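You operate a simulated robot arm through the tools that you are given. There is no shell and no other tool. Be economical: measure what you need, move in short steps, check, and stop when the job is done.

You are at the controls of a simulated two-armed robot. One attempt, no reset.

## Task
Take the beige towel from the worktop under the green-handled cupboard and lay it out flat on the end of the table.

It is judged by the outcome, as a careful person would: the job done as asked, and still so three seconds after it is handed in. It fails if anything else is knocked over, pushed out of place, dropped, spilled or broken. Flat cloth is picked up by pressing the open fingertips on it (5 to 10 N) and closing them slowly along it; thin cloth reads only 2 to 8 mm in the jaws.

## Robot
Two 7-joint arms with two-finger grippers on one trunk, on a base that drives. Base frame: it is fixed to the floor where the robot stands at the start and does not move with it; the origin is under the middle of the robot, x ahead of it, y to its left, z up. Readings come in mm, degrees, newtons and seconds.
The left shoulder is at the start at [24, 196, 1084], the right one opposite. With the tool pointing down near the work surface each hand reaches from about 200 to 760 mm from the robot's upright axis, wherever it stands, measured 20 degrees to its own side. Places, roughly: beige towel [500, 100, 900]; end of the table [-1000, -500, 800]. Payload 2.2 kg a hand.
The tool frame of a hand sits at the grasp point between the pads (the TCP): z along the fingers, y along the line on which they close. The tips reach 19 mm beyond it. The gripper opens to 116 mm. The gripper's body begins 70 mm behind the TCP.
Orientation is that of the tool frame in the base frame, as [roll, pitch, yaw] about the fixed x, y, z axes, in that order (R = Rz(yaw) Ry(pitch) Rx(roll)). With the fingers straight down and closing along the base's y, the tool's x points along the base's -x, its y along +y and its z along -z.

## Interface
- The arms move only by the tool apply_moves. It takes "left_deltas", "right_deltas" or both (then of equal length, played together; a hand with none holds still); each is one flat list of numbers, 7 for each row, row after row: the shift along the tool's x, y, z in units of 100 mm (1.0 is 100 mm), then the turn, a rotation vector about the tool's x, y, z in units of 120 degrees (1.0 is 120 degrees), then the finger opening in mm, from 0 to 116. In form: [tx, ty, tz, ax, ay, az, hand, tx, ty, tz, ax, ay, az, hand, ...]. A call has 1 to 12 rows; each row is the pose to reach, as a shift and turn from the pose commanded when the call began, along the tool's axes at that moment. A call with a number of a shift or a turn outside -1 to 1 is refused whole. Each row takes 0.2 s and may step no farther than 50 mm and 8.6 degrees from the row before; otherwise, or with a gripper value out of range, the whole call is refused. Where a pose cannot be reached the arm comes as near as it can. A force on the tool above 40 N (or 10 N above the force at the start of the call, whichever is more), or a blocked arm, ends the call early, and 0.2 s more pass. Each finger halts on what it meets, pressing with about 36 N; the grip force reading is that of the motor and also rises with nothing between the fingers. The clock runs only during rows and for 0.2 s after the last one: add rows that repeat a pose to give the fingers time. The reply holds the time, the measured pose of the TCP, the force on the tool along the base axes, the opening and the grip force, in the units named above and with some noise, with the torque about the TCP (base axes, N m) and any sound that the robot's microphone picked up, and new pictures: "pictures" is both (left out), scene, wrist or none (wrist: the cameras of the hands that moved).
- Cameras (640 x 400 px; columns grow to the right, rows downward): "scene" is now at [92.1, -92, 1245.2]; the picture's right is [-0.87, -0.49, -0.00], its down [-0.23, 0.42, -0.88] and it looks along [0.43, -0.77, -0.48] (base axes); focal length 214 px, centre (320, 200). "left" rides on the left gripper at [69, 15, -97] in its tool frame; the picture's right is [-0.21, 0.98, 0.00], its down [-0.76, -0.17, -0.63] and it looks along [-0.62, -0.14, 0.77] (tool axes); focal length 251 px, centre (320, 200). "right" rides on the right gripper at [69, -15, -96] in its tool frame; the picture's right is [0.22, 0.98, 0.00], its down [-0.76, 0.17, -0.63] and it looks along [-0.62, 0.14, 0.77] (tool axes); focal length 251 px, centre (320, 200). There is no depth. A picture from a camera that has moved, and an enlarged one, comes with that camera's place and axes in the base frame and with its lens. The place of the scene camera against the robot may be out by one fixed shift of up to 25 mm in any direction.
- lift_body(by): slides the trunk up (or, below 0, down) by that many mm; the arms and the scene camera ride with it, the base frame stays. It gives what a move gives, with no picture.
- base_move(legs): drives the robot by 1 to 6 legs, each [ahead, left, turn to the left] in mm, mm and degrees, along the robot's own axes; the way and the turn of a leg run together, so that a leg with both is an arc; at most 1500 mm and 180 degrees a leg. The arms and the cameras ride along, it lands a little off, and it stops where it bumps. It gives what a move gives, and a new picture of the scene camera.
- pan_tilt(pan, tilt): turns the head with the scene camera to pan (to the left, within 80 degrees either way) and tilt (down, from -29 to 69), counted from straight ahead of the robot. It gives what a move gives, and a new picture of the scene camera.
- close_up(camera, box): a new picture of the part [left, top, right, bottom] of that camera's present view, enlarged. No time passes.
- sign_off(): hands the job in; it is judged then, once.

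Go step by step. Nothing tells you exact positions but the pictures and the camera data: compare them with the known pose of the tool, close in by small moves and look again before you grip or let go. The budget is 120 turns and 260 pictures, counting those below and the enlarged ones. Unless the task says otherwise, let go and move clear before handing in, and close with one line.

The tools are called after "Emit:" as a command line: name --argument value ..., lists and objects as JSON in quotes. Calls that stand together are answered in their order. apply_moves: Moves the arms, as the interface text tells. Its arguments: {"type":"object","properties":{"left_deltas":{"type":"array"},"right_deltas":{"type":"array"},"pictures":{"type":"string","enum":["both","scene","wrist","none"]}},"required":[]} The other tools are called the same way: lift_body (by) slides the trunk up or down; base_move (legs) drives the base; pan_tilt (pan, tilt) turns the head that bears the scene camera; close_up (camera, box) takes an enlarged picture of a part of a camera's view; sign_off () hands the job in.

At the start:

```text
clock: 0.0
left_tool_pos: [467.4, -92.9, 1110.4]
left_tcp_rot: [179.4, -0.1, 179.8]
left_ft_force: [-1.2, -1.1, -1.2]
left_wrist_torque: [0.09, -0.08, -0.01]
left_finger_gap: 116.1
left_finger_force: 0.0
right_tool_pos: [302.4, -471.7, 1079.7]
right_tcp_rot: [177.4, -0.6, 179.5]
right_ft_force: [0.0, -0.3, -0.6]
right_wrist_torque: [0.09, 0.02, 0.04]
right_finger_gap: 115.7
right_finger_force: 0.0
trunk travel left (down, up): [-225.0, 265.0]
robot x, y, heading: [-1.5, -4.6, 0.0]
head pan, tilt: [-54.2, 57.1]
```

scene: 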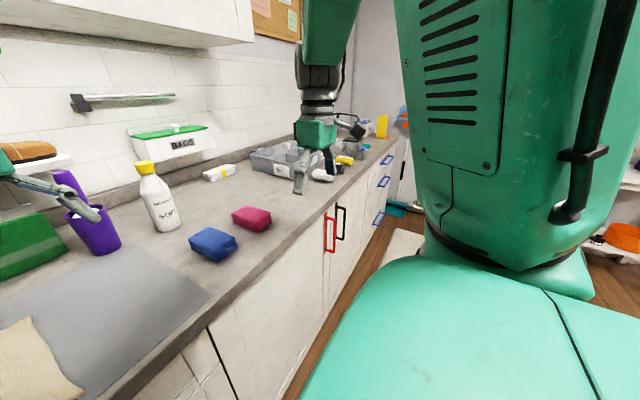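
right: 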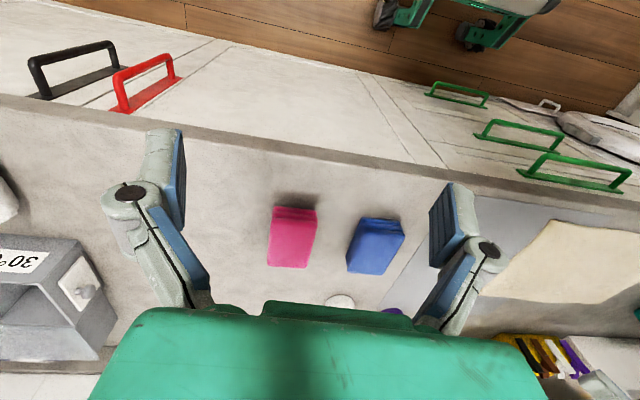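
left: 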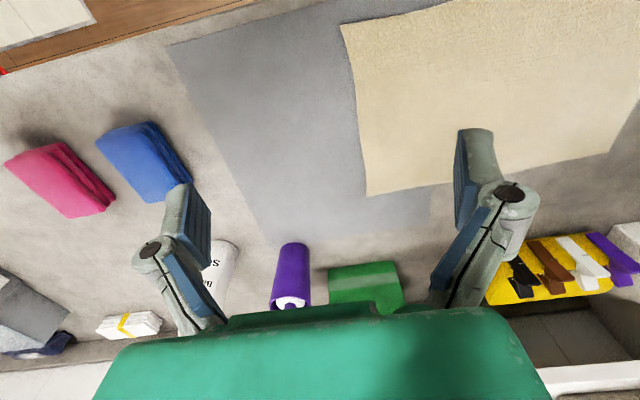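

I see a beige towel and a grey one on the worktop ahead. I'll turn the head to look at them straight on, and then toward the table.

Emit:
pan_tilt --pan 10 --tilt 35

Emit:
pan_tilt --pan 80 --tilt 30

Emit:
pan_tilt --pan -80 --tilt 30

```text
clock: 1.4
left_tool_pos: [464.6, -71.5, 1113.1]
left_tcp_rot: [-179.6, 0.0, 179.9]
left_ft_force: [-0.1, 0.6, -0.3]
left_wrist_torque: [-0.02, 0.02, -0.03]
left_finger_gap: 116.0
left_finger_force: 0.1
right_tool_pos: [300.1, -452.5, 1089.1]
right_tcp_rot: [178.5, -0.4, 179.5]
right_ft_force: [-0.2, 0.2, -0.2]
right_wrist_torque: [-0.03, 0.0, 0.06]
right_finger_gap: 116.0
right_finger_force: 0.0
trunk travel left (down, up): [-225.0, 265.0]
robot x, y, heading: [-0.9, -3.8, -0.2]
head pan, tilt: [10.0, 35.0]
camera scene: at [134.2, 29.7, 1234.8], right [0.17, -0.98, 0.01], down [-0.57, -0.1, -0.82], along [0.81, 0.14, -0.58], focal length 214 px, centre (320, 200)
```

scene: 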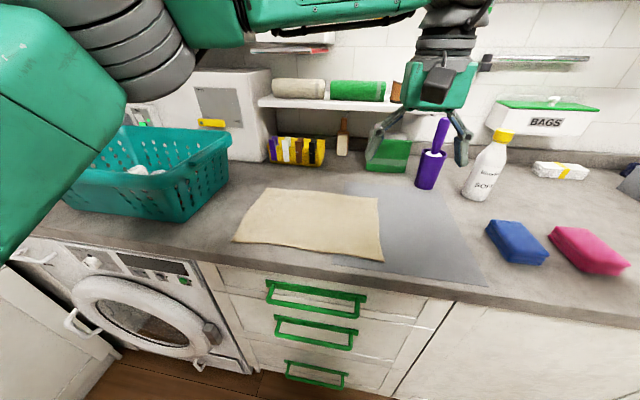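

```text
clock: 2.8
left_tool_pos: [465.1, -68.2, 1115.4]
left_tcp_rot: [-179.4, 0.2, 179.9]
left_ft_force: [0.7, 0.4, 0.0]
left_wrist_torque: [-0.05, 0.04, 0.04]
left_finger_gap: 116.1
left_finger_force: 0.1
right_tool_pos: [299.5, -447.6, 1088.6]
right_tcp_rot: [178.7, -0.4, 179.6]
right_ft_force: [0.0, 0.2, 0.2]
right_wrist_torque: [-0.02, 0.0, -0.01]
right_finger_gap: 115.9
right_finger_force: 0.1
trunk travel left (down, up): [-225.0, 265.0]
robot x, y, heading: [-1.9, -3.4, 0.1]
head pan, tilt: [80.0, 30.0]
camera scene: at [63.1, 98.5, 1242.9], right [0.98, -0.17, 0.0], down [-0.09, -0.49, -0.87], along [0.15, 0.85, -0.5], focal length 214 px, centre (320, 200)
```

scene: 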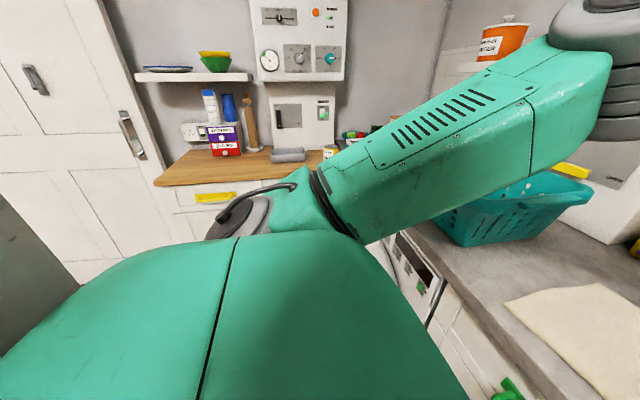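

```text
clock: 5.2
left_tool_pos: [464.4, -76.8, 1114.0]
left_tcp_rot: [-179.9, 0.2, 179.8]
left_ft_force: [-0.6, 0.3, -0.6]
left_wrist_torque: [0.01, 0.01, 0.0]
left_finger_gap: 115.9
left_finger_force: 0.0
right_tool_pos: [298.4, -456.7, 1082.6]
right_tcp_rot: [177.2, -0.4, 179.3]
right_ft_force: [0.7, 0.8, 0.8]
right_wrist_torque: [0.02, 0.01, 0.03]
right_finger_gap: 116.1
right_finger_force: 0.0
trunk travel left (down, up): [-225.0, 265.0]
robot x, y, heading: [-3.2, -4.0, 0.2]
head pan, tilt: [-80.0, 30.0]
camera scene: at [111.7, -62.4, 1241.3], right [-0.7, -0.71, 0.0], down [-0.37, 0.36, -0.86], along [0.61, -0.6, -0.52], focal length 214 px, centre (320, 200)
```

scene: 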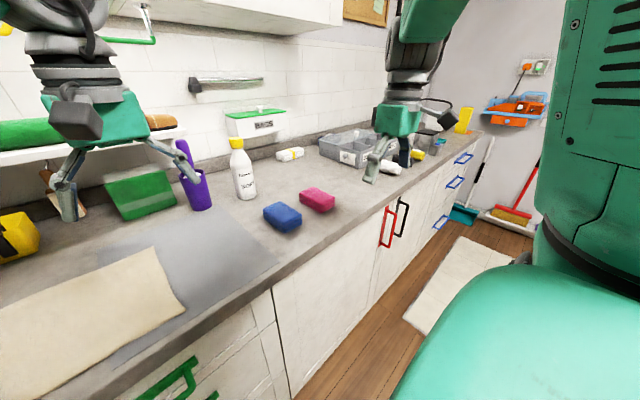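

The towel lies at about x 420–640, y −45–270, overlapping a grey mat. Before picking it up I'll scout the table by turning to the right in place, since the hands are clear above the worktop.

Emit:
pan_tilt --pan -20 --tilt 30

Emit:
base_move --legs '[[0, 0, -60]]'

```text
clock: 6.5
left_tool_pos: [464.4, -77.1, 1113.6]
left_tcp_rot: [-180.0, 0.1, 179.8]
left_ft_force: [0.1, -0.3, 0.0]
left_wrist_torque: [0.01, 0.0, 0.01]
left_finger_gap: 115.9
left_finger_force: 0.0
right_tool_pos: [300.7, -456.6, 1086.0]
right_tcp_rot: [178.3, -0.3, 179.5]
right_ft_force: [-0.1, 0.1, -0.3]
right_wrist_torque: [-0.01, -0.04, -0.03]
right_finger_gap: 116.1
right_finger_force: 0.1
trunk travel left (down, up): [-225.0, 265.0]
robot x, y, heading: [2.6, -4.4, -0.0]
head pan, tilt: [-20.0, 30.0]
camera scene: at [132.4, -25.1, 1242.7], right [-0.34, -0.94, 0.0], down [-0.47, 0.17, -0.86], along [0.81, -0.3, -0.5], focal length 214 px, centre (320, 200)
```

scene: 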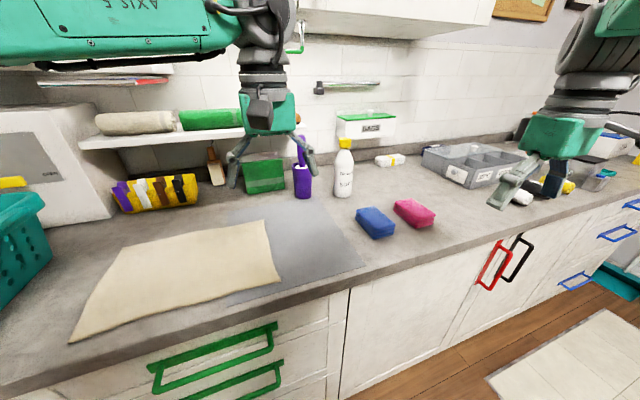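

```text
clock: 9.6
left_tool_pos: [170.3, -441.8, 1114.0]
left_tcp_rot: [-179.6, 0.1, 119.4]
left_ft_force: [0.9, -0.5, 0.9]
left_wrist_torque: [-0.02, -0.01, 0.03]
left_finger_gap: 115.9
left_finger_force: 0.0
right_tool_pos: [-242.6, -484.5, 1086.8]
right_tcp_rot: [178.5, -0.4, 119.1]
right_ft_force: [-0.2, 0.8, 0.3]
right_wrist_torque: [0.03, 0.03, 0.01]
right_finger_gap: 116.2
right_finger_force: 0.0
trunk travel left (down, up): [-225.0, 265.0]
robot x, y, heading: [-3.2, -5.1, -60.5]
head pan, tilt: [-20.0, 30.0]
camera scene: at [43.1, -118.1, 1242.7], right [-0.99, -0.17, 0.0], down [-0.09, 0.49, -0.86], along [0.14, -0.85, -0.5], focal length 214 px, centre (320, 200)
```

scene: 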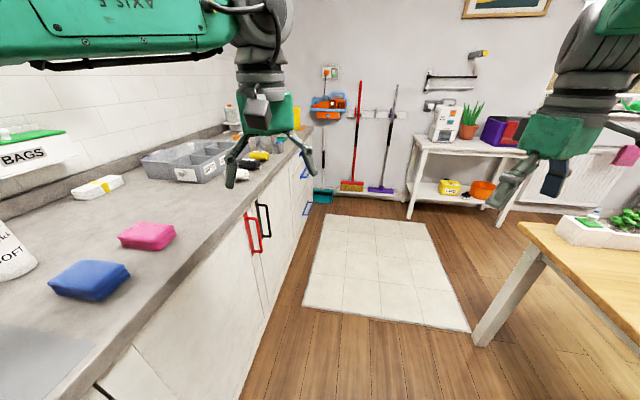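

The wooden table is behind on the right. I'll turn further to see it.

Emit:
base_move --legs '[[0, 0, -60]]'

Emit:
pan_tilt --pan -10 --tilt 50

```text
clock: 12.7
left_tool_pos: [-298.1, -362.5, 1115.4]
left_tcp_rot: [-179.9, 0.2, 59.3]
left_ft_force: [0.1, 0.4, -0.3]
left_wrist_torque: [0.0, 0.02, 0.0]
left_finger_gap: 116.2
left_finger_force: 0.0
right_tool_pos: [-540.2, -26.8, 1087.5]
right_tcp_rot: [178.2, -0.3, 58.9]
right_ft_force: [0.6, -0.8, 0.2]
right_wrist_torque: [-0.02, 0.01, -0.03]
right_finger_gap: 115.9
right_finger_force: 0.0
trunk travel left (down, up): [-225.0, 265.0]
robot x, y, heading: [2.1, -4.7, -120.6]
head pan, tilt: [-20.0, 30.0]
camera scene: at [-89.6, -84.3, 1242.6], right [-0.63, 0.77, 0.0], down [0.39, 0.32, -0.86], along [-0.67, -0.55, -0.5], focal length 214 px, centre (320, 200)
```

scene: 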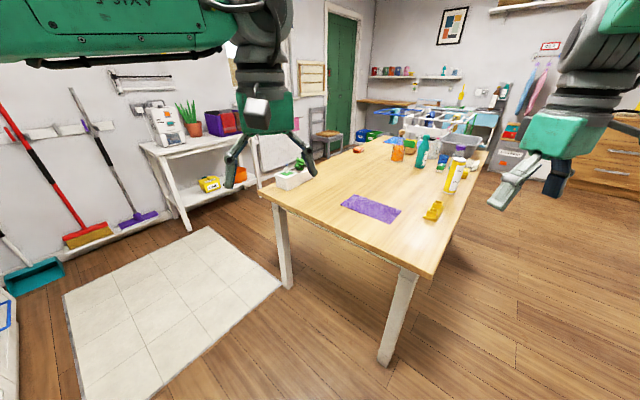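

```text
clock: 13.5
left_tool_pos: [-295.7, -360.9, 1117.5]
left_tcp_rot: [-179.7, 0.2, 59.1]
left_ft_force: [0.2, 0.5, -0.4]
left_wrist_torque: [-0.01, 0.0, 0.01]
left_finger_gap: 116.3
left_finger_force: 0.0
right_tool_pos: [-538.4, -25.3, 1088.8]
right_tcp_rot: [178.4, -0.2, 58.6]
right_ft_force: [-1.0, 0.2, 0.0]
right_wrist_torque: [-0.03, -0.02, 0.01]
right_finger_gap: 116.3
right_finger_force: 0.1
trunk travel left (down, up): [-225.0, 265.0]
robot x, y, heading: [-1.9, -1.6, -120.8]
head pan, tilt: [-10.0, 50.0]
camera scene: at [-68.5, -85.9, 1213.2], right [-0.76, 0.65, 0.0], down [0.5, 0.58, -0.64], along [-0.42, -0.49, -0.77], focal length 214 px, centre (320, 200)
```

scene: 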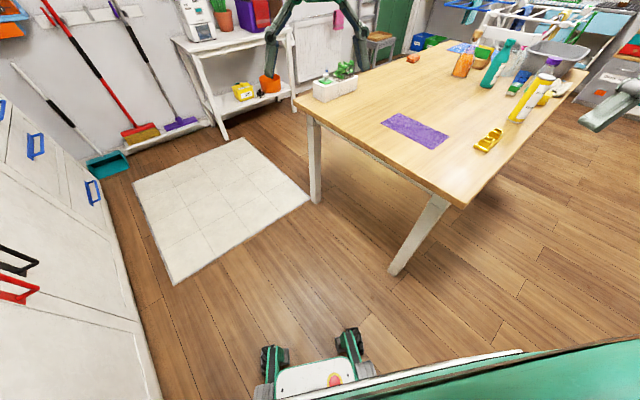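

The table's end edge is near x −560 and spans y −830 to −100. A purple cloth (x −700…−806, y −485…−282) and a planter are near the end, and the area around (−960,−500) is free. I'll turn back to the worktop to pick the towel up by its near edge with both hands.

Emit:
base_move --legs '[[0, 0, 120]]'

Emit:
pan_tilt --pan 10 --tilt 45

```text
clock: 18.9
left_tool_pos: [457.7, -86.5, 1116.8]
left_tcp_rot: [-179.7, 0.3, 178.3]
left_ft_force: [-0.4, 0.0, -0.3]
left_wrist_torque: [0.05, 0.0, -0.01]
left_finger_gap: 116.2
left_finger_force: 0.0
right_tool_pos: [283.0, -461.6, 1087.6]
right_tcp_rot: [178.4, 0.0, 178.1]
right_ft_force: [-0.5, -0.1, -0.4]
right_wrist_torque: [0.0, -0.01, 0.03]
right_finger_gap: 116.1
right_finger_force: 0.1
trunk travel left (down, up): [-225.0, 265.0]
robot x, y, heading: [3.5, -5.9, -1.2]
head pan, tilt: [-10.0, 50.0]
camera scene: at [123.2, -11.2, 1213.1], right [-0.2, -0.98, 0.0], down [-0.75, 0.15, -0.64], along [0.63, -0.13, -0.77], focal length 214 px, centre (320, 200)
```

scene: 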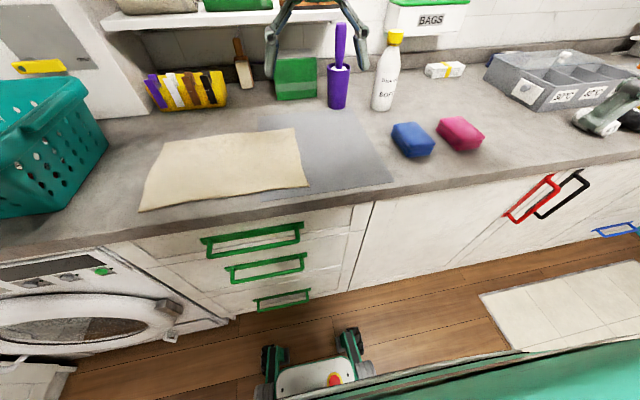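

```text
clock: 19.7
left_tool_pos: [456.8, -85.1, 1116.5]
left_tcp_rot: [-179.7, 0.5, 178.4]
left_ft_force: [0.3, -0.3, 0.1]
left_wrist_torque: [-0.01, 0.01, 0.0]
left_finger_gap: 115.8
left_finger_force: 0.1
right_tool_pos: [280.8, -460.2, 1090.0]
right_tcp_rot: [178.4, 0.0, 177.9]
right_ft_force: [1.5, -0.2, 0.1]
right_wrist_torque: [0.02, -0.03, 0.0]
right_finger_gap: 115.7
right_finger_force: 0.1
trunk travel left (down, up): [-225.0, 265.0]
robot x, y, heading: [-3.3, 2.1, -1.6]
head pan, tilt: [10.0, 45.0]
camera scene: at [128.0, 16.3, 1220.1], right [0.15, -0.99, 0.0], down [-0.7, -0.1, -0.7], along [0.7, 0.11, -0.71], focal length 214 px, centre (320, 200)
```

scene: 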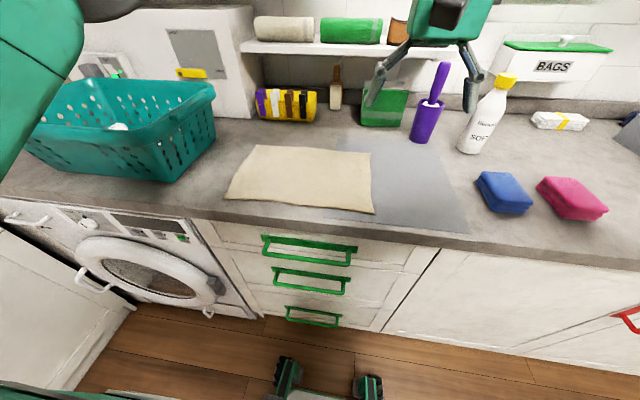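

The near edge is at x≈420, with corners at y≈266 and −46. I'll shift the base left so both hands work symmetrically, and lay the hands over the edge.

Emit:
base_move --legs '[[0, 110, 1.5]]'

Emit:
apply_moves --left_deltas '[0, 0.45, 0, 0, 0, 0, 80, 0.1, 0.9, 0, 0, 0, 0, 60]' --right_deltas '[-0.3, 0.35, 0, 0, 0, 0, 80, -0.6, 0.7, 0, 0, 0, 0, 60]' --pictures "none"

```text
clock: 20.9
left_tool_pos: [460.5, -14.9, 1111.8]
left_tcp_rot: [178.2, 0.3, 179.8]
left_ft_force: [0.0, -1.9, -1.3]
left_wrist_torque: [0.27, -0.05, 0.05]
left_finger_gap: 116.1
left_finger_force: 0.1
right_tool_pos: [299.0, -391.1, 1070.8]
right_tcp_rot: [176.1, -0.2, 179.6]
right_ft_force: [-0.3, -2.4, 1.1]
right_wrist_torque: [0.23, 0.0, -0.03]
right_finger_gap: 116.2
right_finger_force: 0.0
trunk travel left (down, up): [-225.0, 265.0]
robot x, y, heading: [0.1, 95.6, 0.0]
head pan, tilt: [10.0, 45.0]
camera scene: at [132.2, 71.3, 1218.9], right [0.17, -0.98, -0.04], down [-0.7, -0.09, -0.71], along [0.69, 0.15, -0.71], focal length 214 px, centre (320, 200)
```

scene: 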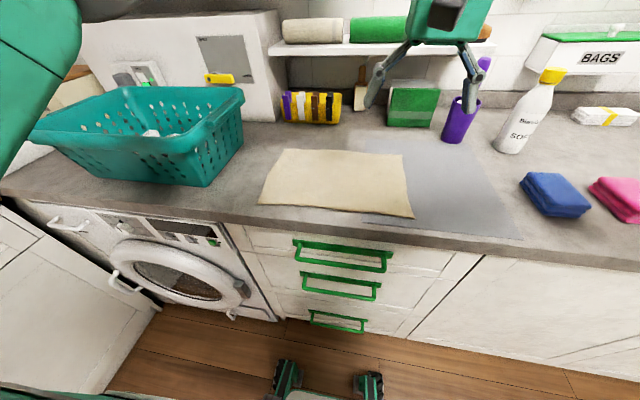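

```text
clock: 21.5
left_tool_pos: [447.4, 123.2, 1115.3]
left_tcp_rot: [-179.3, 0.5, 179.9]
left_ft_force: [-0.4, 0.1, 0.7]
left_wrist_torque: [-0.01, -0.01, 0.0]
left_finger_gap: 60.0
left_finger_force: 0.2
right_tool_pos: [356.5, -274.6, 1096.1]
right_tcp_rot: [178.8, 0.1, 179.5]
right_ft_force: [0.8, 0.2, 0.8]
right_wrist_torque: [-0.04, 0.01, 0.01]
right_finger_gap: 60.0
right_finger_force: 0.2
trunk travel left (down, up): [-225.0, 265.0]
robot x, y, heading: [0.7, 95.4, 0.3]
head pan, tilt: [10.0, 45.0]
```

Both hands are moving toward the edge; continuing.

Emit:
apply_moves --left_deltas '[0, 0.45, 0.3, 0, 0, 0, 60, 0, 0.9, 0.6, 0, 0, 0, 60]' --right_deltas '[-0.3, 0.4, 0, 0, 0, 0, 60, -0.7, 0.7, 0.2, 0, 0, 0, 60, -0.75, 0.98, 0.5, 0, 0, 0, 60]' --pictures "none"

```text
refused: give rows for one hand, or as many for the one as for the other
```

Row counts must match; I'll resend it.

Emit:
apply_moves --left_deltas '[0, 0.4, 0.25, 0, 0, 0, 60, 0, 0.8, 0.5, 0, 0, 0, 60, 0, 0.98, 0.6, 0, 0, 0, 60]' --right_deltas '[-0.3, 0.38, 0, 0, 0, 0, 60, -0.6, 0.7, 0.2, 0, 0, 0, 60, -0.75, 0.98, 0.5, 0, 0, 0, 60]' --pictures "none"

Emit:
apply_moves --left_deltas '[0, 0.1, 0.2, 0, 0, 0, 60, 0, 0.15, 0.4, 0, 0, 0, 60, 0, 0.18, 0.6, 0, 0, 0, 60]' --right_deltas '[0, 0.4, 0.2, 0, 0, 0, 60, 0, 0.8, 0.4, 0, 0, 0, 60, 0, 0.98, 0.6, 0, 0, 0, 60]' --pictures "both"

```text
clock: 22.3
left_tool_pos: [447.6, 235.5, 1051.0]
left_tcp_rot: [-178.9, 0.3, 179.8]
left_ft_force: [0.6, 1.2, -1.2]
left_wrist_torque: [-0.03, 0.0, 0.01]
left_finger_gap: 60.0
left_finger_force: 0.0
right_tool_pos: [426.4, -160.5, 1048.6]
right_tcp_rot: [179.3, 0.1, 179.3]
right_ft_force: [0.3, -0.3, -1.0]
right_wrist_torque: [0.01, 0.01, 0.0]
right_finger_gap: 59.9
right_finger_force: 0.1
trunk travel left (down, up): [-225.0, 265.0]
robot x, y, heading: [-5.2, 101.1, 0.2]
head pan, tilt: [10.0, 45.0]
```

```text
clock: 23.3
left_tool_pos: [438.8, 197.7, 1005.2]
left_tcp_rot: [178.3, 1.0, 179.4]
left_ft_force: [-1.1, -3.1, 0.2]
left_wrist_torque: [0.16, -0.09, -0.02]
left_finger_gap: 59.7
left_finger_force: 0.1
right_tool_pos: [419.0, -116.4, 985.9]
right_tcp_rot: [176.2, 0.5, 179.1]
right_ft_force: [-1.1, -1.2, 0.2]
right_wrist_torque: [0.13, -0.11, -0.02]
right_finger_gap: 59.8
right_finger_force: 0.1
trunk travel left (down, up): [-225.0, 265.0]
robot x, y, heading: [-1.2, 102.8, -0.2]
head pan, tilt: [10.0, 45.0]
stopped in row 3 (left hand): the arm was blocked; the commanded pose is now the measured one
camera scene: at [124.3, 111.6, 1220.4], right [0.17, -0.99, -0.01], down [-0.7, -0.11, -0.71], along [0.7, 0.13, -0.71], focal length 214 px, centre (320, 200)
camera right: at [350.5, -136.5, 1080.6], right [-0.2, 0.98, 0.06], down [0.75, 0.11, 0.65], along [0.63, 0.18, -0.76], focal length 251 px, centre (320, 200)
camera left: at [368.0, 210.4, 1100.9], right [0.22, 0.97, 0.03], down [0.74, -0.19, 0.64], along [0.63, -0.12, -0.77], focal length 251 px, centre (320, 200)
```

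scene: 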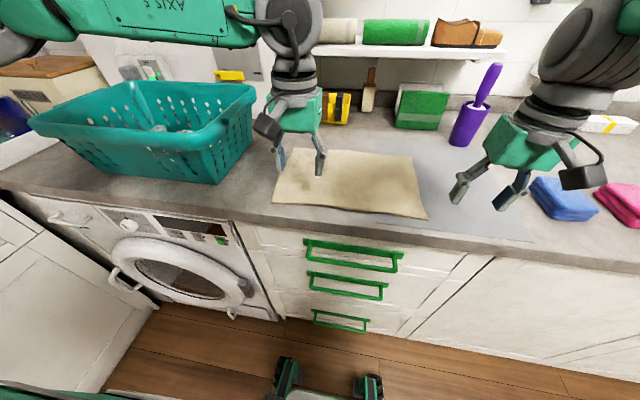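
right: 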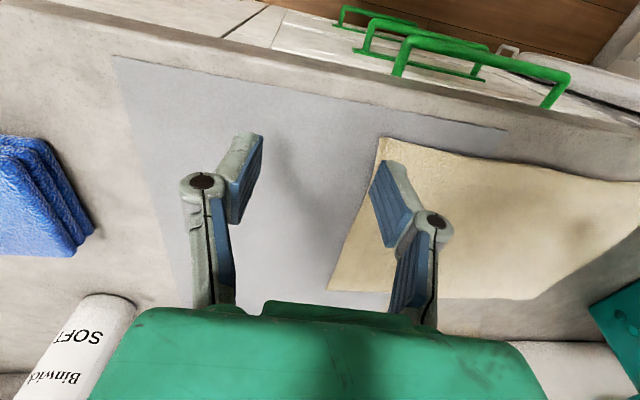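
left: 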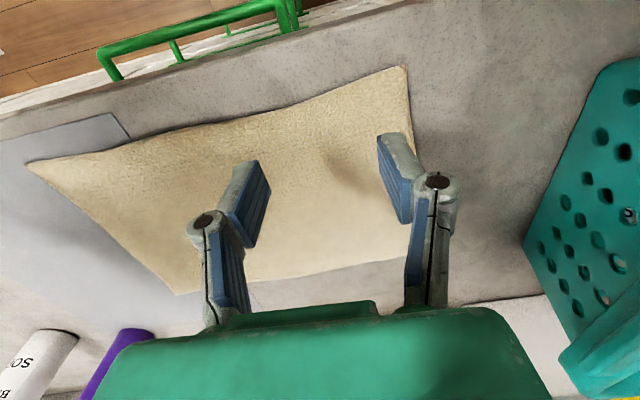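

The left arm reported being blocked at y≈198, with nothing visibly touching; the basket has not moved. I'll try a small separate move with the left hand.

Emit:
apply_moves --left_deltas '[0, 0.15, 0, 0, 0, 0, 60, 0, 0.3, 0, 0, 0, 0, 60]' --pictures "none"

```text
clock: 24.1
left_tool_pos: [439.6, 231.4, 1007.2]
left_tcp_rot: [177.9, 0.9, 179.6]
left_ft_force: [-0.7, -2.6, 0.5]
left_wrist_torque: [0.14, -0.07, 0.03]
left_finger_gap: 59.9
left_finger_force: 0.1
right_tool_pos: [418.2, -112.7, 984.0]
right_tcp_rot: [176.0, 0.5, 179.1]
right_ft_force: [-0.6, -1.8, 0.2]
right_wrist_torque: [0.16, -0.03, 0.0]
right_finger_gap: 59.9
right_finger_force: 0.1
trunk travel left (down, up): [-225.0, 265.0]
robot x, y, heading: [-4.7, 110.2, -0.2]
head pan, tilt: [10.0, 45.0]
stopped in row 2 (left hand): the arm was blocked; the commanded pose is now the measured one
```

The readings hint that something on the left side presses on the arm. I'll look there.

Emit:
pan_tilt --pan 60 --tilt 25

Emit:
pan_tilt --pan 35 --tilt 15

```text
clock: 25.3
left_tool_pos: [439.3, 271.6, 1001.5]
left_tcp_rot: [179.8, 0.9, -179.9]
left_ft_force: [0.0, 0.6, -0.6]
left_wrist_torque: [-0.02, 0.0, 0.01]
left_finger_gap: 60.0
left_finger_force: 0.0
right_tool_pos: [417.8, -75.1, 990.0]
right_tcp_rot: [177.9, 0.7, 179.5]
right_ft_force: [-1.0, 0.6, -0.2]
right_wrist_torque: [-0.04, -0.07, 0.02]
right_finger_gap: 60.2
right_finger_force: 0.1
trunk travel left (down, up): [-225.0, 265.0]
robot x, y, heading: [-0.0, 120.5, -0.3]
head pan, tilt: [60.0, 25.0]
camera scene: at [91.1, 199.3, 1251.4], right [0.86, -0.5, -0.01], down [-0.22, -0.36, -0.91], along [0.46, 0.79, -0.42], focal length 214 px, centre (320, 200)
```

scene: 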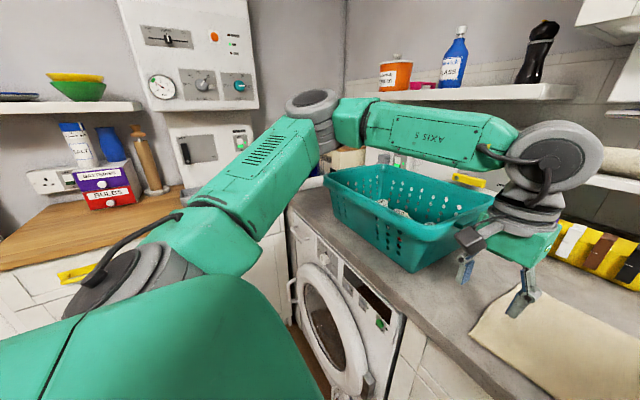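

```text
clock: 26.1
left_tool_pos: [439.2, 286.3, 1000.5]
left_tcp_rot: [-179.7, 0.7, -179.9]
left_ft_force: [-0.2, 0.5, 0.7]
left_wrist_torque: [-0.11, 0.06, 0.01]
left_finger_gap: 59.7
left_finger_force: 0.0
right_tool_pos: [418.9, -61.3, 991.7]
right_tcp_rot: [178.5, 0.8, 179.7]
right_ft_force: [1.4, 1.5, 0.1]
right_wrist_torque: [-0.11, 0.0, 0.04]
right_finger_gap: 60.1
right_finger_force: 0.2
trunk travel left (down, up): [-225.0, 265.0]
robot x, y, heading: [-5.0, 115.4, -0.4]
head pan, tilt: [35.0, 15.0]
camera scene: at [121.2, 192.8, 1266.5], right [0.57, -0.82, 0.0], down [-0.22, -0.15, -0.96], along [0.79, 0.55, -0.26], focal length 214 px, centre (320, 200)
```

scene: 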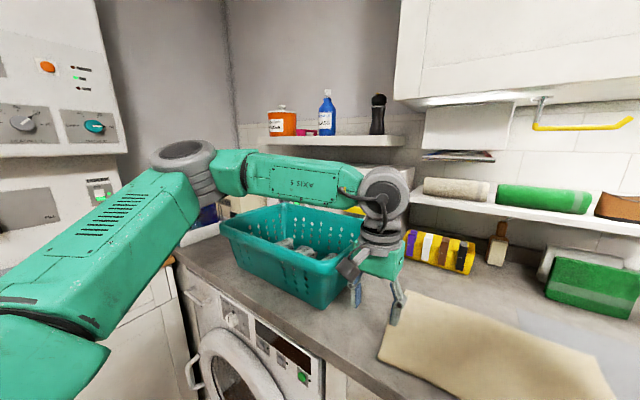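

The elbow reaches far left and the trunk was leaning, so something was probably being touched there. I'll back the base off to the right by 60 mm and look again.

Emit:
base_move --legs '[[0, -60, 0.3]]'

Emit:
pan_tilt --pan 70 --tilt 30

```text
clock: 27.1
left_tool_pos: [432.2, 262.9, 999.2]
left_tcp_rot: [-178.0, 1.3, -179.6]
left_ft_force: [-0.5, 3.3, 0.3]
left_wrist_torque: [-0.25, -0.01, 0.0]
left_finger_gap: 59.9
left_finger_force: 0.1
right_tool_pos: [414.3, -83.2, 1001.8]
right_tcp_rot: [-179.7, 1.5, -180.0]
right_ft_force: [0.0, 1.3, 0.7]
right_wrist_torque: [-0.21, -0.04, 0.01]
right_finger_gap: 59.9
right_finger_force: 0.0
trunk travel left (down, up): [-225.0, 265.0]
robot x, y, heading: [1.7, 65.6, 0.0]
head pan, tilt: [35.0, 15.0]
camera scene: at [114.1, 169.1, 1265.6], right [0.57, -0.82, 0.03], down [-0.21, -0.18, -0.96], along [0.79, 0.55, -0.27], focal length 214 px, centre (320, 200)
```

scene: 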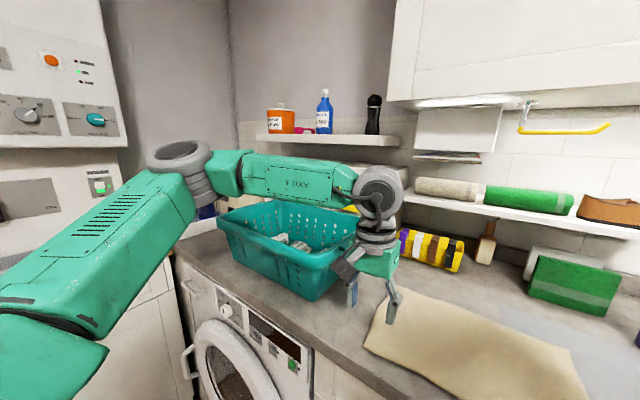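

```text
clock: 28.1
left_tool_pos: [439.9, 279.5, 994.2]
left_tcp_rot: [-177.7, 0.6, -179.4]
left_ft_force: [0.9, 1.9, -0.5]
left_wrist_torque: [-0.15, 0.09, -0.03]
left_finger_gap: 60.0
left_finger_force: 0.1
right_tool_pos: [420.6, -70.2, 999.4]
right_tcp_rot: [-179.4, 1.0, -179.8]
right_ft_force: [0.0, 1.8, -0.1]
right_wrist_torque: [-0.17, 0.08, 0.0]
right_finger_gap: 60.0
right_finger_force: 0.1
trunk travel left (down, up): [-225.0, 265.0]
robot x, y, heading: [-3.6, 82.5, -0.2]
head pan, tilt: [70.0, 30.0]
camera scene: at [80.1, 224.8, 1237.3], right [0.94, -0.34, 0.01], down [-0.18, -0.51, -0.84], along [0.29, 0.79, -0.54], focal length 214 px, centre (320, 200)
```

scene: 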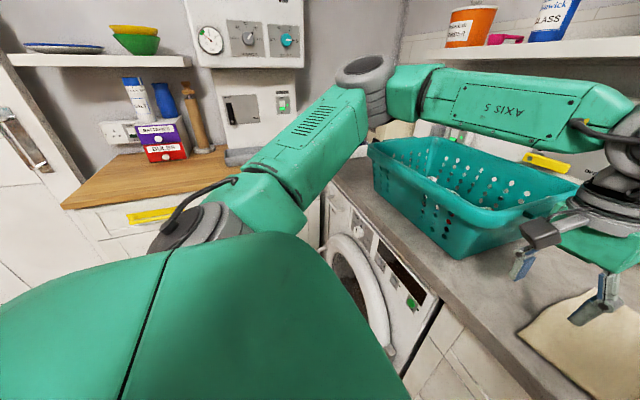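

The trunk seems to sway slowly after base motions rather than touch anything. I'll let it settle and read again.

Emit:
pan_tilt --pan 10 --tilt 45

Emit:
apply_moves --left_deltas '[0, 0, 0, 0, 0, 0, 60, 0, 0, 0, 0, 0, 0, 60, 0, 0, 0, 0, 0, 0, 60, 0, 0, 0, 0, 0, 0, 60, 0, 0, 0, 0, 0, 0, 60, 0, 0, 0, 0, 0, 0, 60, 0, 0, 0, 0, 0, 0, 60, 0, 0, 0, 0, 0, 0, 60, 0, 0, 0, 0, 0, 0, 60, 0, 0, 0, 0, 0, 0, 60]' --pictures "both"

```text
clock: 29.4
left_tool_pos: [436.2, 198.2, 1007.9]
left_tcp_rot: [178.6, 1.2, -179.9]
left_ft_force: [-0.2, -2.3, 0.3]
left_wrist_torque: [0.13, 0.01, -0.02]
left_finger_gap: 59.8
left_finger_force: 0.1
right_tool_pos: [418.4, -147.3, 989.9]
right_tcp_rot: [176.9, 1.0, 179.7]
right_ft_force: [0.5, -0.7, -0.7]
right_wrist_torque: [0.12, -0.03, -0.02]
right_finger_gap: 59.9
right_finger_force: 0.1
trunk travel left (down, up): [-225.0, 265.0]
robot x, y, heading: [1.4, 60.6, 0.1]
head pan, tilt: [10.0, 45.0]
camera scene: at [129.0, 42.5, 1219.6], right [0.17, -0.98, -0.03], down [-0.7, -0.1, -0.71], along [0.69, 0.15, -0.71], focal length 214 px, centre (320, 200)
```

scene: 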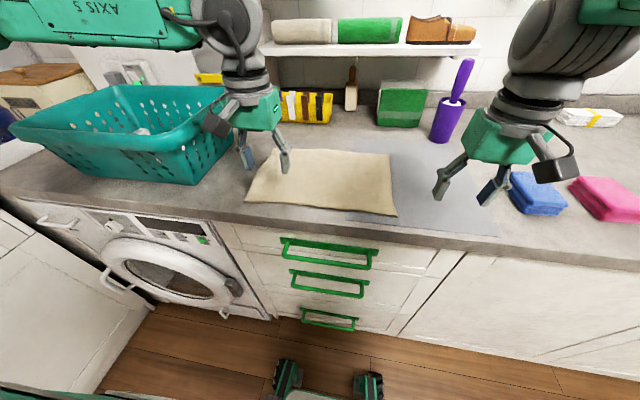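

```text
clock: 31.6
left_tool_pos: [437.3, 241.2, 1001.0]
left_tcp_rot: [-179.4, 0.9, -179.5]
left_ft_force: [0.9, 0.0, 0.2]
left_wrist_torque: [-0.04, 0.0, 0.0]
left_finger_gap: 60.0
left_finger_force: 0.1
right_tool_pos: [419.2, -107.7, 994.7]
right_tcp_rot: [178.8, 1.1, 180.0]
right_ft_force: [0.1, 0.2, 0.0]
right_wrist_torque: [0.02, 0.0, 0.0]
right_finger_gap: 60.1
right_finger_force: 0.1
trunk travel left (down, up): [-225.0, 265.0]
robot x, y, heading: [0.3, 68.0, 0.0]
head pan, tilt: [10.0, 45.0]
camera scene: at [128.3, 120.5, 1219.0], right [0.18, -0.98, 0.02], down [-0.7, -0.14, -0.7], along [0.69, 0.11, -0.71], focal length 214 px, centre (320, 200)
camera left: at [366.4, 255.7, 1096.8], right [0.21, 0.98, -0.01], down [0.75, -0.15, 0.65], along [0.63, -0.14, -0.76], focal length 251 px, centre (320, 200)
```

scene: 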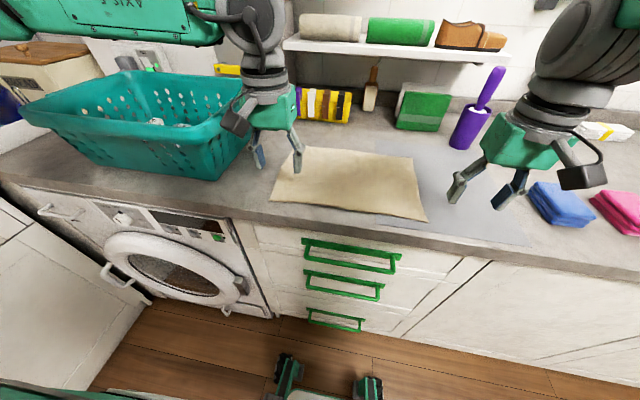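
left: 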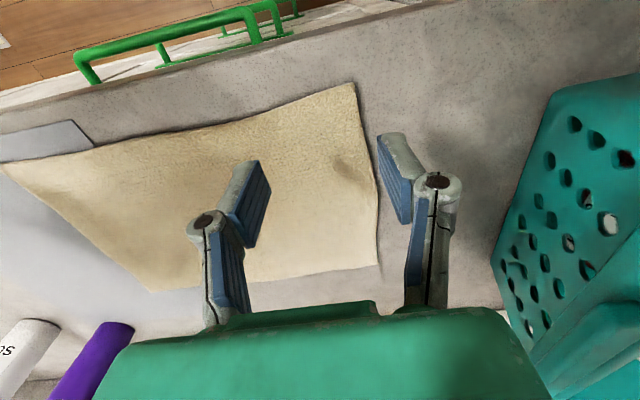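

The trunk sways slowly sideways after base moves. I'll wait for it to die down.

Emit:
apply_moves --left_deltas '[0, 0, 0, 0, 0, 0, 60, 0, 0, 0, 0, 0, 0, 60, 0, 0, 0, 0, 0, 0, 60, 0, 0, 0, 0, 0, 0, 60, 0, 0, 0, 0, 0, 0, 60, 0, 0, 0, 0, 0, 0, 60, 0, 0, 0, 0, 0, 0, 60, 0, 0, 0, 0, 0, 0, 60, 0, 0, 0, 0, 0, 0, 60, 0, 0, 0, 0, 0, 0, 60]' --pictures "none"

Emit:
apply_moves --left_deltas '[0, 0, 0, 0, 0, 0, 60, 0, 0, 0, 0, 0, 0, 60, 0, 0, 0, 0, 0, 0, 60, 0, 0, 0, 0, 0, 0, 60, 0, 0, 0, 0, 0, 0, 60]' --pictures "none"

Emit:
apply_moves --left_deltas '[0, 0, 0, 0, 0, 0, 60, 0, 0, 0, 0, 0, 0, 60, 0, 0, 0, 0, 0, 0, 60, 0, 0, 0, 0, 0, 0, 60, 0, 0, 0, 0, 0, 0, 60]' --pictures "none"

```text
clock: 34.0
left_tool_pos: [434.2, 282.6, 997.7]
left_tcp_rot: [-177.6, 1.1, -179.2]
left_ft_force: [0.5, 1.1, -0.6]
left_wrist_torque: [-0.14, 0.0, -0.01]
left_finger_gap: 59.9
left_finger_force: 0.0
right_tool_pos: [416.7, -64.8, 1002.9]
right_tcp_rot: [-179.1, 1.5, -179.5]
right_ft_force: [0.8, 1.4, -0.6]
right_wrist_torque: [-0.08, 0.0, 0.01]
right_finger_gap: 59.9
right_finger_force: 0.1
trunk travel left (down, up): [-225.0, 265.0]
robot x, y, heading: [0.7, 78.5, -0.0]
head pan, tilt: [10.0, 45.0]
stopped in row 10 (left hand): the arm was blocked; the commanded pose is now the measured one
```

```text
clock: 35.4
left_tool_pos: [430.3, 249.5, 1003.6]
left_tcp_rot: [-178.8, 1.5, -179.6]
left_ft_force: [0.1, 0.0, -0.3]
left_wrist_torque: [-0.06, 0.04, 0.0]
left_finger_gap: 60.0
left_finger_force: 0.0
right_tool_pos: [413.8, -97.7, 1000.6]
right_tcp_rot: [179.3, 1.4, -179.9]
right_ft_force: [0.0, -0.3, 0.1]
right_wrist_torque: [-0.03, -0.03, 0.01]
right_finger_gap: 60.1
right_finger_force: 0.1
trunk travel left (down, up): [-225.0, 265.0]
robot x, y, heading: [-1.2, 68.7, 0.0]
head pan, tilt: [10.0, 45.0]
stopped in row 5 (left hand): the arm was blocked; the commanded pose is now the measured one
```

```text
clock: 36.6
left_tool_pos: [432.1, 247.6, 1002.6]
left_tcp_rot: [-178.9, 1.3, -179.6]
left_ft_force: [0.6, -0.5, -0.5]
left_wrist_torque: [-0.02, -0.03, 0.01]
left_finger_gap: 60.0
left_finger_force: 0.0
right_tool_pos: [413.6, -99.6, 998.6]
right_tcp_rot: [179.4, 1.5, -179.9]
right_ft_force: [0.3, 0.0, 0.8]
right_wrist_torque: [0.0, 0.03, 0.04]
right_finger_gap: 59.8
right_finger_force: 0.0
trunk travel left (down, up): [-225.0, 265.0]
robot x, y, heading: [0.1, 66.6, -0.2]
head pan, tilt: [10.0, 45.0]
```

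It has settled: left at (432, 247), right at (413, −99). Now I'll place the right hand over its corner and lower both hands a little, then look.

Emit:
apply_moves --left_deltas '[0, -0.08, 0.15, 0, 0, 0, 60, 0, -0.15, 0.3, 0, 0, 0, 60, 0, -0.15, 0.4, 0, 0, 0, 60, 0, -0.15, 0.4, 0, 0, 0, 60]' --right_deltas '[-0.1, 0.25, 0.15, 0, 0, 0, 60, -0.2, 0.5, 0.3, 0, 0, 0, 60, -0.2, 0.75, 0.4, 0, 0, 0, 60, -0.2, 0.75, 0.4, 0, 0, 0, 60]' --pictures "both"

```text
clock: 37.6
left_tool_pos: [433.4, 208.9, 967.8]
left_tcp_rot: [-179.9, 1.5, -179.9]
left_ft_force: [0.4, -0.9, 1.1]
left_wrist_torque: [0.11, -0.03, -0.02]
left_finger_gap: 59.9
left_finger_force: 0.1
right_tool_pos: [431.7, -45.6, 960.2]
right_tcp_rot: [178.4, 1.4, 179.7]
right_ft_force: [0.3, -0.4, -0.4]
right_wrist_torque: [0.05, 0.0, 0.05]
right_finger_gap: 60.0
right_finger_force: 0.1
trunk travel left (down, up): [-225.0, 265.0]
robot x, y, heading: [-2.0, 62.2, 0.2]
head pan, tilt: [10.0, 45.0]
camera scene: at [128.1, 77.4, 1220.1], right [0.17, -0.98, -0.01], down [-0.7, -0.12, -0.71], along [0.69, 0.13, -0.71], focal length 214 px, centre (320, 200)
camera right: at [362.7, -63.8, 1054.6], right [-0.21, 0.98, 0.02], down [0.74, 0.15, 0.66], along [0.64, 0.16, -0.75], focal length 251 px, centre (320, 200)
camera left: at [361.8, 223.9, 1061.6], right [0.21, 0.98, 0.0], down [0.74, -0.16, 0.65], along [0.64, -0.14, -0.76], focal length 251 px, centre (320, 200)
```

scene: 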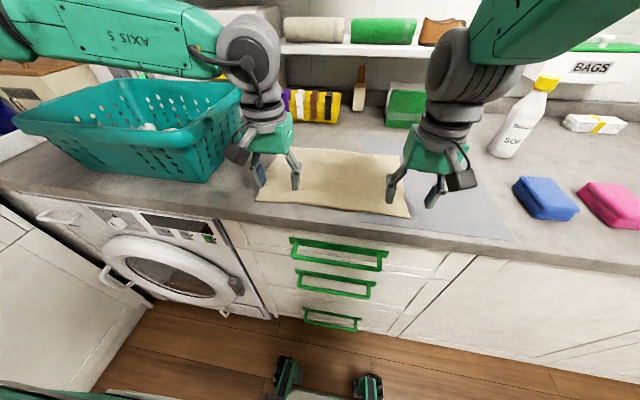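
right: 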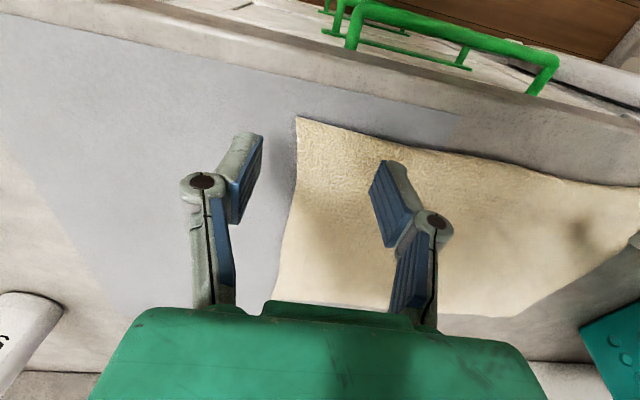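
left: 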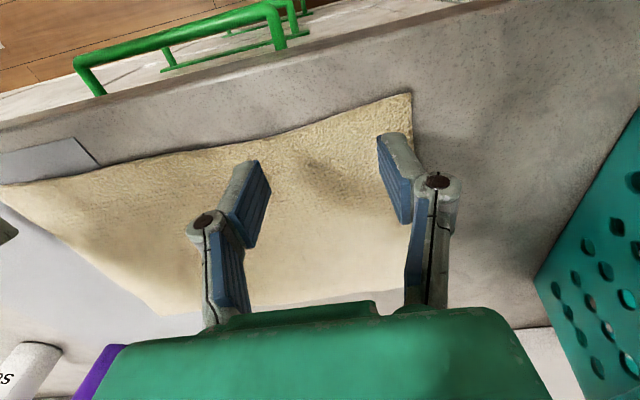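

Corners appear at about (427, −55) and (424, 268). I'll centre the fingers 18 mm inside the edge, 50 mm open, and descend to just above the cloth.

Emit:
apply_moves --left_deltas '[-0.05, -0.03, 0.1, 0, 0, 0, 50, -0.12, -0.06, 0.25, 0, 0, 0, 50, -0.12, -0.06, 0.25, 0, 0, 0, 50, -0.12, -0.06, 0.25, 0, 0, 0, 50, -0.12, -0.06, 0.25, 0, 0, 0, 50, -0.12, -0.06, 0.25, 0, 0, 0, 50]' --right_deltas '[-0.06, 0.06, 0.1, 0, 0, 0, 50, -0.13, 0.12, 0.25, 0, 0, 0, 50, -0.13, 0.12, 0.25, 0, 0, 0, 50, -0.13, 0.12, 0.25, 0, 0, 0, 50, -0.13, 0.12, 0.25, 0, 0, 0, 50, -0.13, 0.12, 0.25, 0, 0, 0, 50]' --pictures "wrist"

```text
clock: 39.0
left_tool_pos: [445.1, 237.8, 937.6]
left_tcp_rot: [-178.3, 1.3, -179.5]
left_ft_force: [1.1, 0.5, -0.2]
left_wrist_torque: [-0.1, 0.03, 0.0]
left_finger_gap: 50.0
left_finger_force: 0.0
right_tool_pos: [446.4, -0.0, 937.8]
right_tcp_rot: [-180.0, 1.5, -179.6]
right_ft_force: [0.4, 1.7, -0.4]
right_wrist_torque: [-0.12, -0.06, 0.01]
right_finger_gap: 50.0
right_finger_force: 0.0
trunk travel left (down, up): [-225.0, 265.0]
robot x, y, heading: [-0.6, 74.2, -0.1]
head pan, tilt: [10.0, 45.0]
camera right: at [375.5, -14.9, 1031.9], right [-0.22, 0.98, -0.01], down [0.74, 0.17, 0.65], along [0.64, 0.14, -0.76], focal length 251 px, centre (320, 200)
camera left: at [374.3, 252.7, 1032.3], right [0.21, 0.98, -0.02], down [0.74, -0.14, 0.65], along [0.64, -0.15, -0.76], focal length 251 px, centre (320, 200)
```

right: 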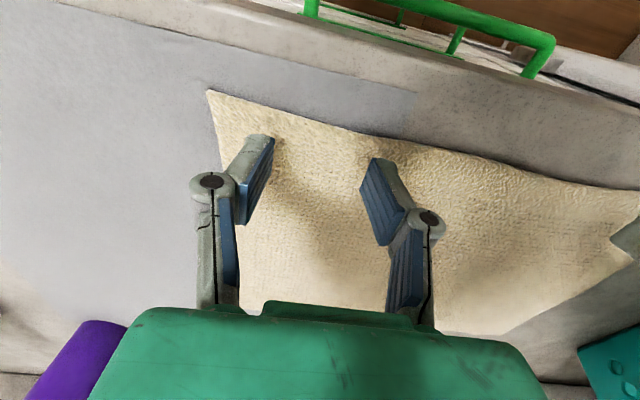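
left: 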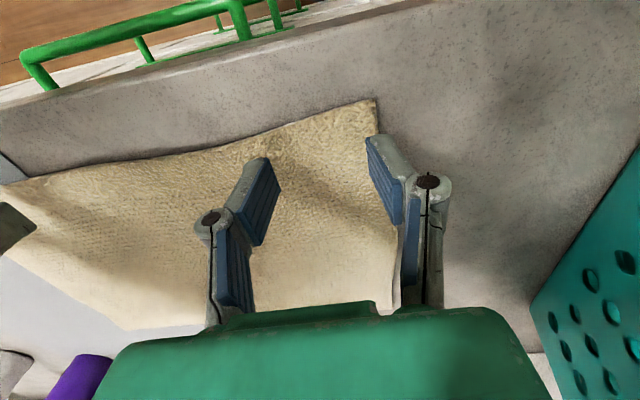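

Good placement; the fingertips sit ~18 mm above the cloth. I'll nudge the left hand inward 8 mm, wait for the sway to settle, then lower slowly.

Emit:
apply_moves --left_deltas '[0, -0.08, 0, 0, 0, 0, 50, 0, -0.08, 0, 0, 0, 0, 50, 0, -0.08, 0, 0, 0, 0, 50, 0, -0.08, 0, 0, 0, 0, 50, 0, -0.08, 0, 0, 0, 0, 50, 0, -0.08, 0, 0, 0, 0, 50, 0, -0.08, 0, 0, 0, 0, 50, 0, -0.08, 0, 0, 0, 0, 50, 0, -0.08, 0.04, 0, 0, 0, 50, 0, -0.08, 0.08, 0, 0, 0, 50, 0, -0.08, 0.11, 0, 0, 0, 50, 0, -0.08, 0.11, 0, 0, 0, 50]' --right_deltas '[0, 0, 0, 0, 0, 0, 50, 0, 0, 0, 0, 0, 0, 50, 0, 0, 0, 0, 0, 0, 50, 0, 0, 0, 0, 0, 0, 50, 0, 0, 0, 0, 0, 0, 50, 0, 0, 0, 0, 0, 0, 50, 0, 0, 0, 0, 0, 0, 50, 0, 0, 0, 0, 0, 0, 50, 0, 0, 0.04, 0, 0, 0, 50, 0, 0, 0.08, 0, 0, 0, 50, 0, 0, 0.11, 0, 0, 0, 50, 0, 0, 0.11, 0, 0, 0, 50]' --pictures "wrist"

```text
clock: 41.6
left_tool_pos: [445.5, 216.3, 927.9]
left_tcp_rot: [-178.9, 1.3, -179.7]
left_ft_force: [0.1, -0.5, -1.2]
left_wrist_torque: [0.04, 0.01, 0.01]
left_finger_gap: 49.8
left_finger_force: 0.1
right_tool_pos: [448.1, -11.1, 923.7]
right_tcp_rot: [179.6, 1.5, -179.9]
right_ft_force: [-0.1, 1.3, 5.5]
right_wrist_torque: [0.03, 0.0, 0.01]
right_finger_gap: 50.1
right_finger_force: 0.1
trunk travel left (down, up): [-225.0, 265.0]
robot x, y, heading: [0.6, 66.4, 0.1]
head pan, tilt: [10.0, 45.0]
camera right: at [377.7, -26.3, 1018.4], right [-0.22, 0.98, 0.0], down [0.74, 0.16, 0.65], along [0.64, 0.14, -0.76], focal length 251 px, centre (320, 200)
camera left: at [374.6, 233.4, 1022.9], right [0.21, 0.98, -0.01], down [0.74, -0.15, 0.65], along [0.64, -0.15, -0.76], focal length 251 px, centre (320, 200)
```

right: 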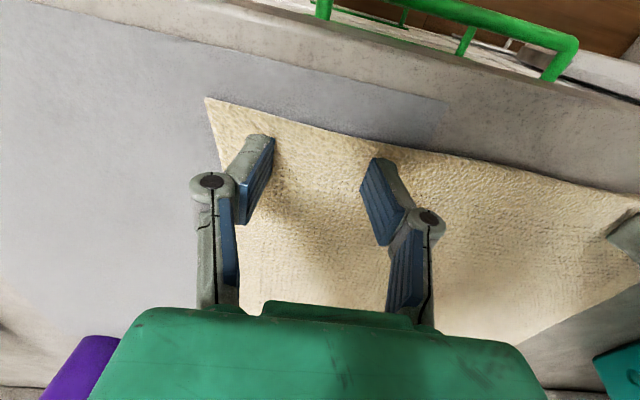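
left: 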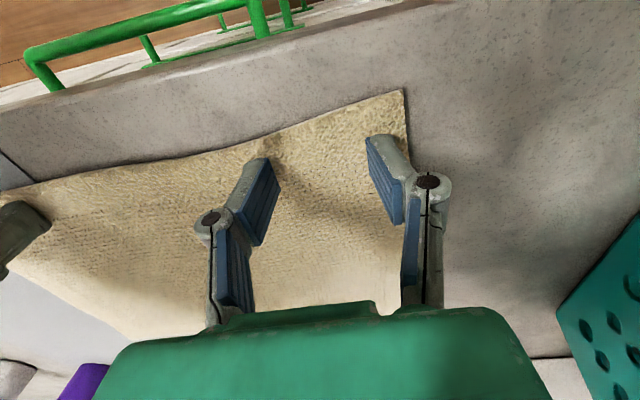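

The right hand now presses at 5.5 N; the left isn't touching yet. I'll lower the left in small steps.

Emit:
apply_moves --left_deltas '[0, 0, 0.02, 0, 0, 0, 50, 0, 0, 0.04, 0, 0, 0, 50, 0, 0, 0.06, 0, 0, 0, 50, 0, 0, 0.06, 0, 0, 0, 50]' --pictures "none"

```text
clock: 42.6
left_tool_pos: [446.1, 210.8, 923.0]
left_tcp_rot: [-179.2, 1.3, -179.7]
left_ft_force: [0.5, -0.4, 4.0]
left_wrist_torque: [0.1, 0.01, -0.03]
left_finger_gap: 45.0
left_finger_force: 0.1
right_tool_pos: [447.7, -16.9, 924.1]
right_tcp_rot: [179.1, 1.4, -179.9]
right_ft_force: [-0.1, 0.3, 0.5]
right_wrist_torque: [0.04, -0.02, -0.01]
right_finger_gap: 49.5
right_finger_force: 0.1
trunk travel left (down, up): [-225.0, 265.0]
robot x, y, heading: [-1.6, 65.3, 0.3]
head pan, tilt: [10.0, 45.0]
```

The left hand presses at 4 N. I'll add a touch more and close slowly along the cloth with the left hand.

Emit:
apply_moves --left_deltas '[0, 0, 0.02, 0, 0, 0, 46, 0, 0, 0.03, 0, 0, 0, 42, 0, 0, 0.03, 0, 0, 0, 37, 0, 0, 0.03, 0, 0, 0, 32, 0, 0, 0.03, 0, 0, 0, 27, 0, 0, 0.03, 0, 0, 0, 22, 0, 0, 0.03, 0, 0, 0, 17, 0, 0, 0.03, 0, 0, 0, 12, 0, 0, 0.03, 0, 0, 0, 7, 0, 0, 0.03, 0, 0, 0, 3, 0, 0, 0.03, 0, 0, 0, 0, 0, 0, 0.03, 0, 0, 0, 0]' --pictures "wrist"

```text
clock: 45.2
left_tool_pos: [446.0, 213.0, 921.7]
left_tcp_rot: [-179.0, 1.6, -179.6]
left_ft_force: [2.0, 0.0, 33.3]
left_wrist_torque: [0.15, 0.05, -0.07]
left_finger_gap: 5.1
left_finger_force: 33.9
right_tool_pos: [447.3, -15.0, 926.3]
right_tcp_rot: [179.2, 1.6, 179.9]
right_ft_force: [-0.3, 0.7, 0.1]
right_wrist_torque: [0.03, -0.02, 0.0]
right_finger_gap: 49.8
right_finger_force: 0.1
trunk travel left (down, up): [-225.0, 265.0]
robot x, y, heading: [1.9, 65.2, -0.1]
head pan, tilt: [10.0, 45.0]
camera left: at [373.9, 229.4, 1016.0], right [0.21, 0.98, -0.01], down [0.74, -0.15, 0.66], along [0.64, -0.15, -0.75], focal length 251 px, centre (320, 200)
```

left: 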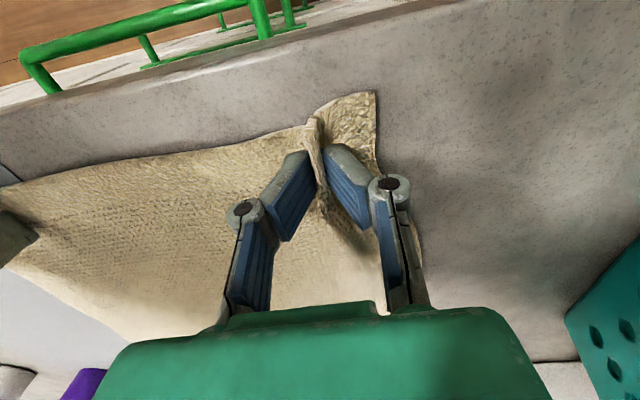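

The left hand has the cloth (5.1 mm). I'll raise it slightly to relieve the press, and do the same with the right: touch lightly and close.

Emit:
apply_moves --left_deltas '[0, 0, -0.04, 0, 0, 0, 0, 0, 0, -0.08, 0, 0, 0, 0, 0, 0, -0.08, 0, 0, 0, 0, 0, 0, -0.08, 0, 0, 0, 0]' --right_deltas '[0, 0, 0.01, 0, 0, 0, 50, 0, 0, 0.02, 0, 0, 0, 50, 0, 0, 0.03, 0, 0, 0, 50, 0, 0, 0.03, 0, 0, 0, 50]' --pictures "none"

```text
clock: 46.2
left_tool_pos: [446.2, 214.6, 926.8]
left_tcp_rot: [-179.0, 1.4, -179.7]
left_ft_force: [-0.8, -0.8, 0.7]
left_wrist_torque: [-0.01, 0.01, 0.03]
left_finger_gap: 5.1
left_finger_force: 33.5
right_tool_pos: [448.0, -12.2, 922.1]
right_tcp_rot: [179.3, 1.5, -179.9]
right_ft_force: [-1.0, 1.1, 11.5]
right_wrist_torque: [0.07, 0.07, -0.02]
right_finger_gap: 51.9
right_finger_force: 0.1
trunk travel left (down, up): [-225.0, 265.0]
robot x, y, heading: [-3.1, 67.8, -0.1]
head pan, tilt: [10.0, 45.0]
```

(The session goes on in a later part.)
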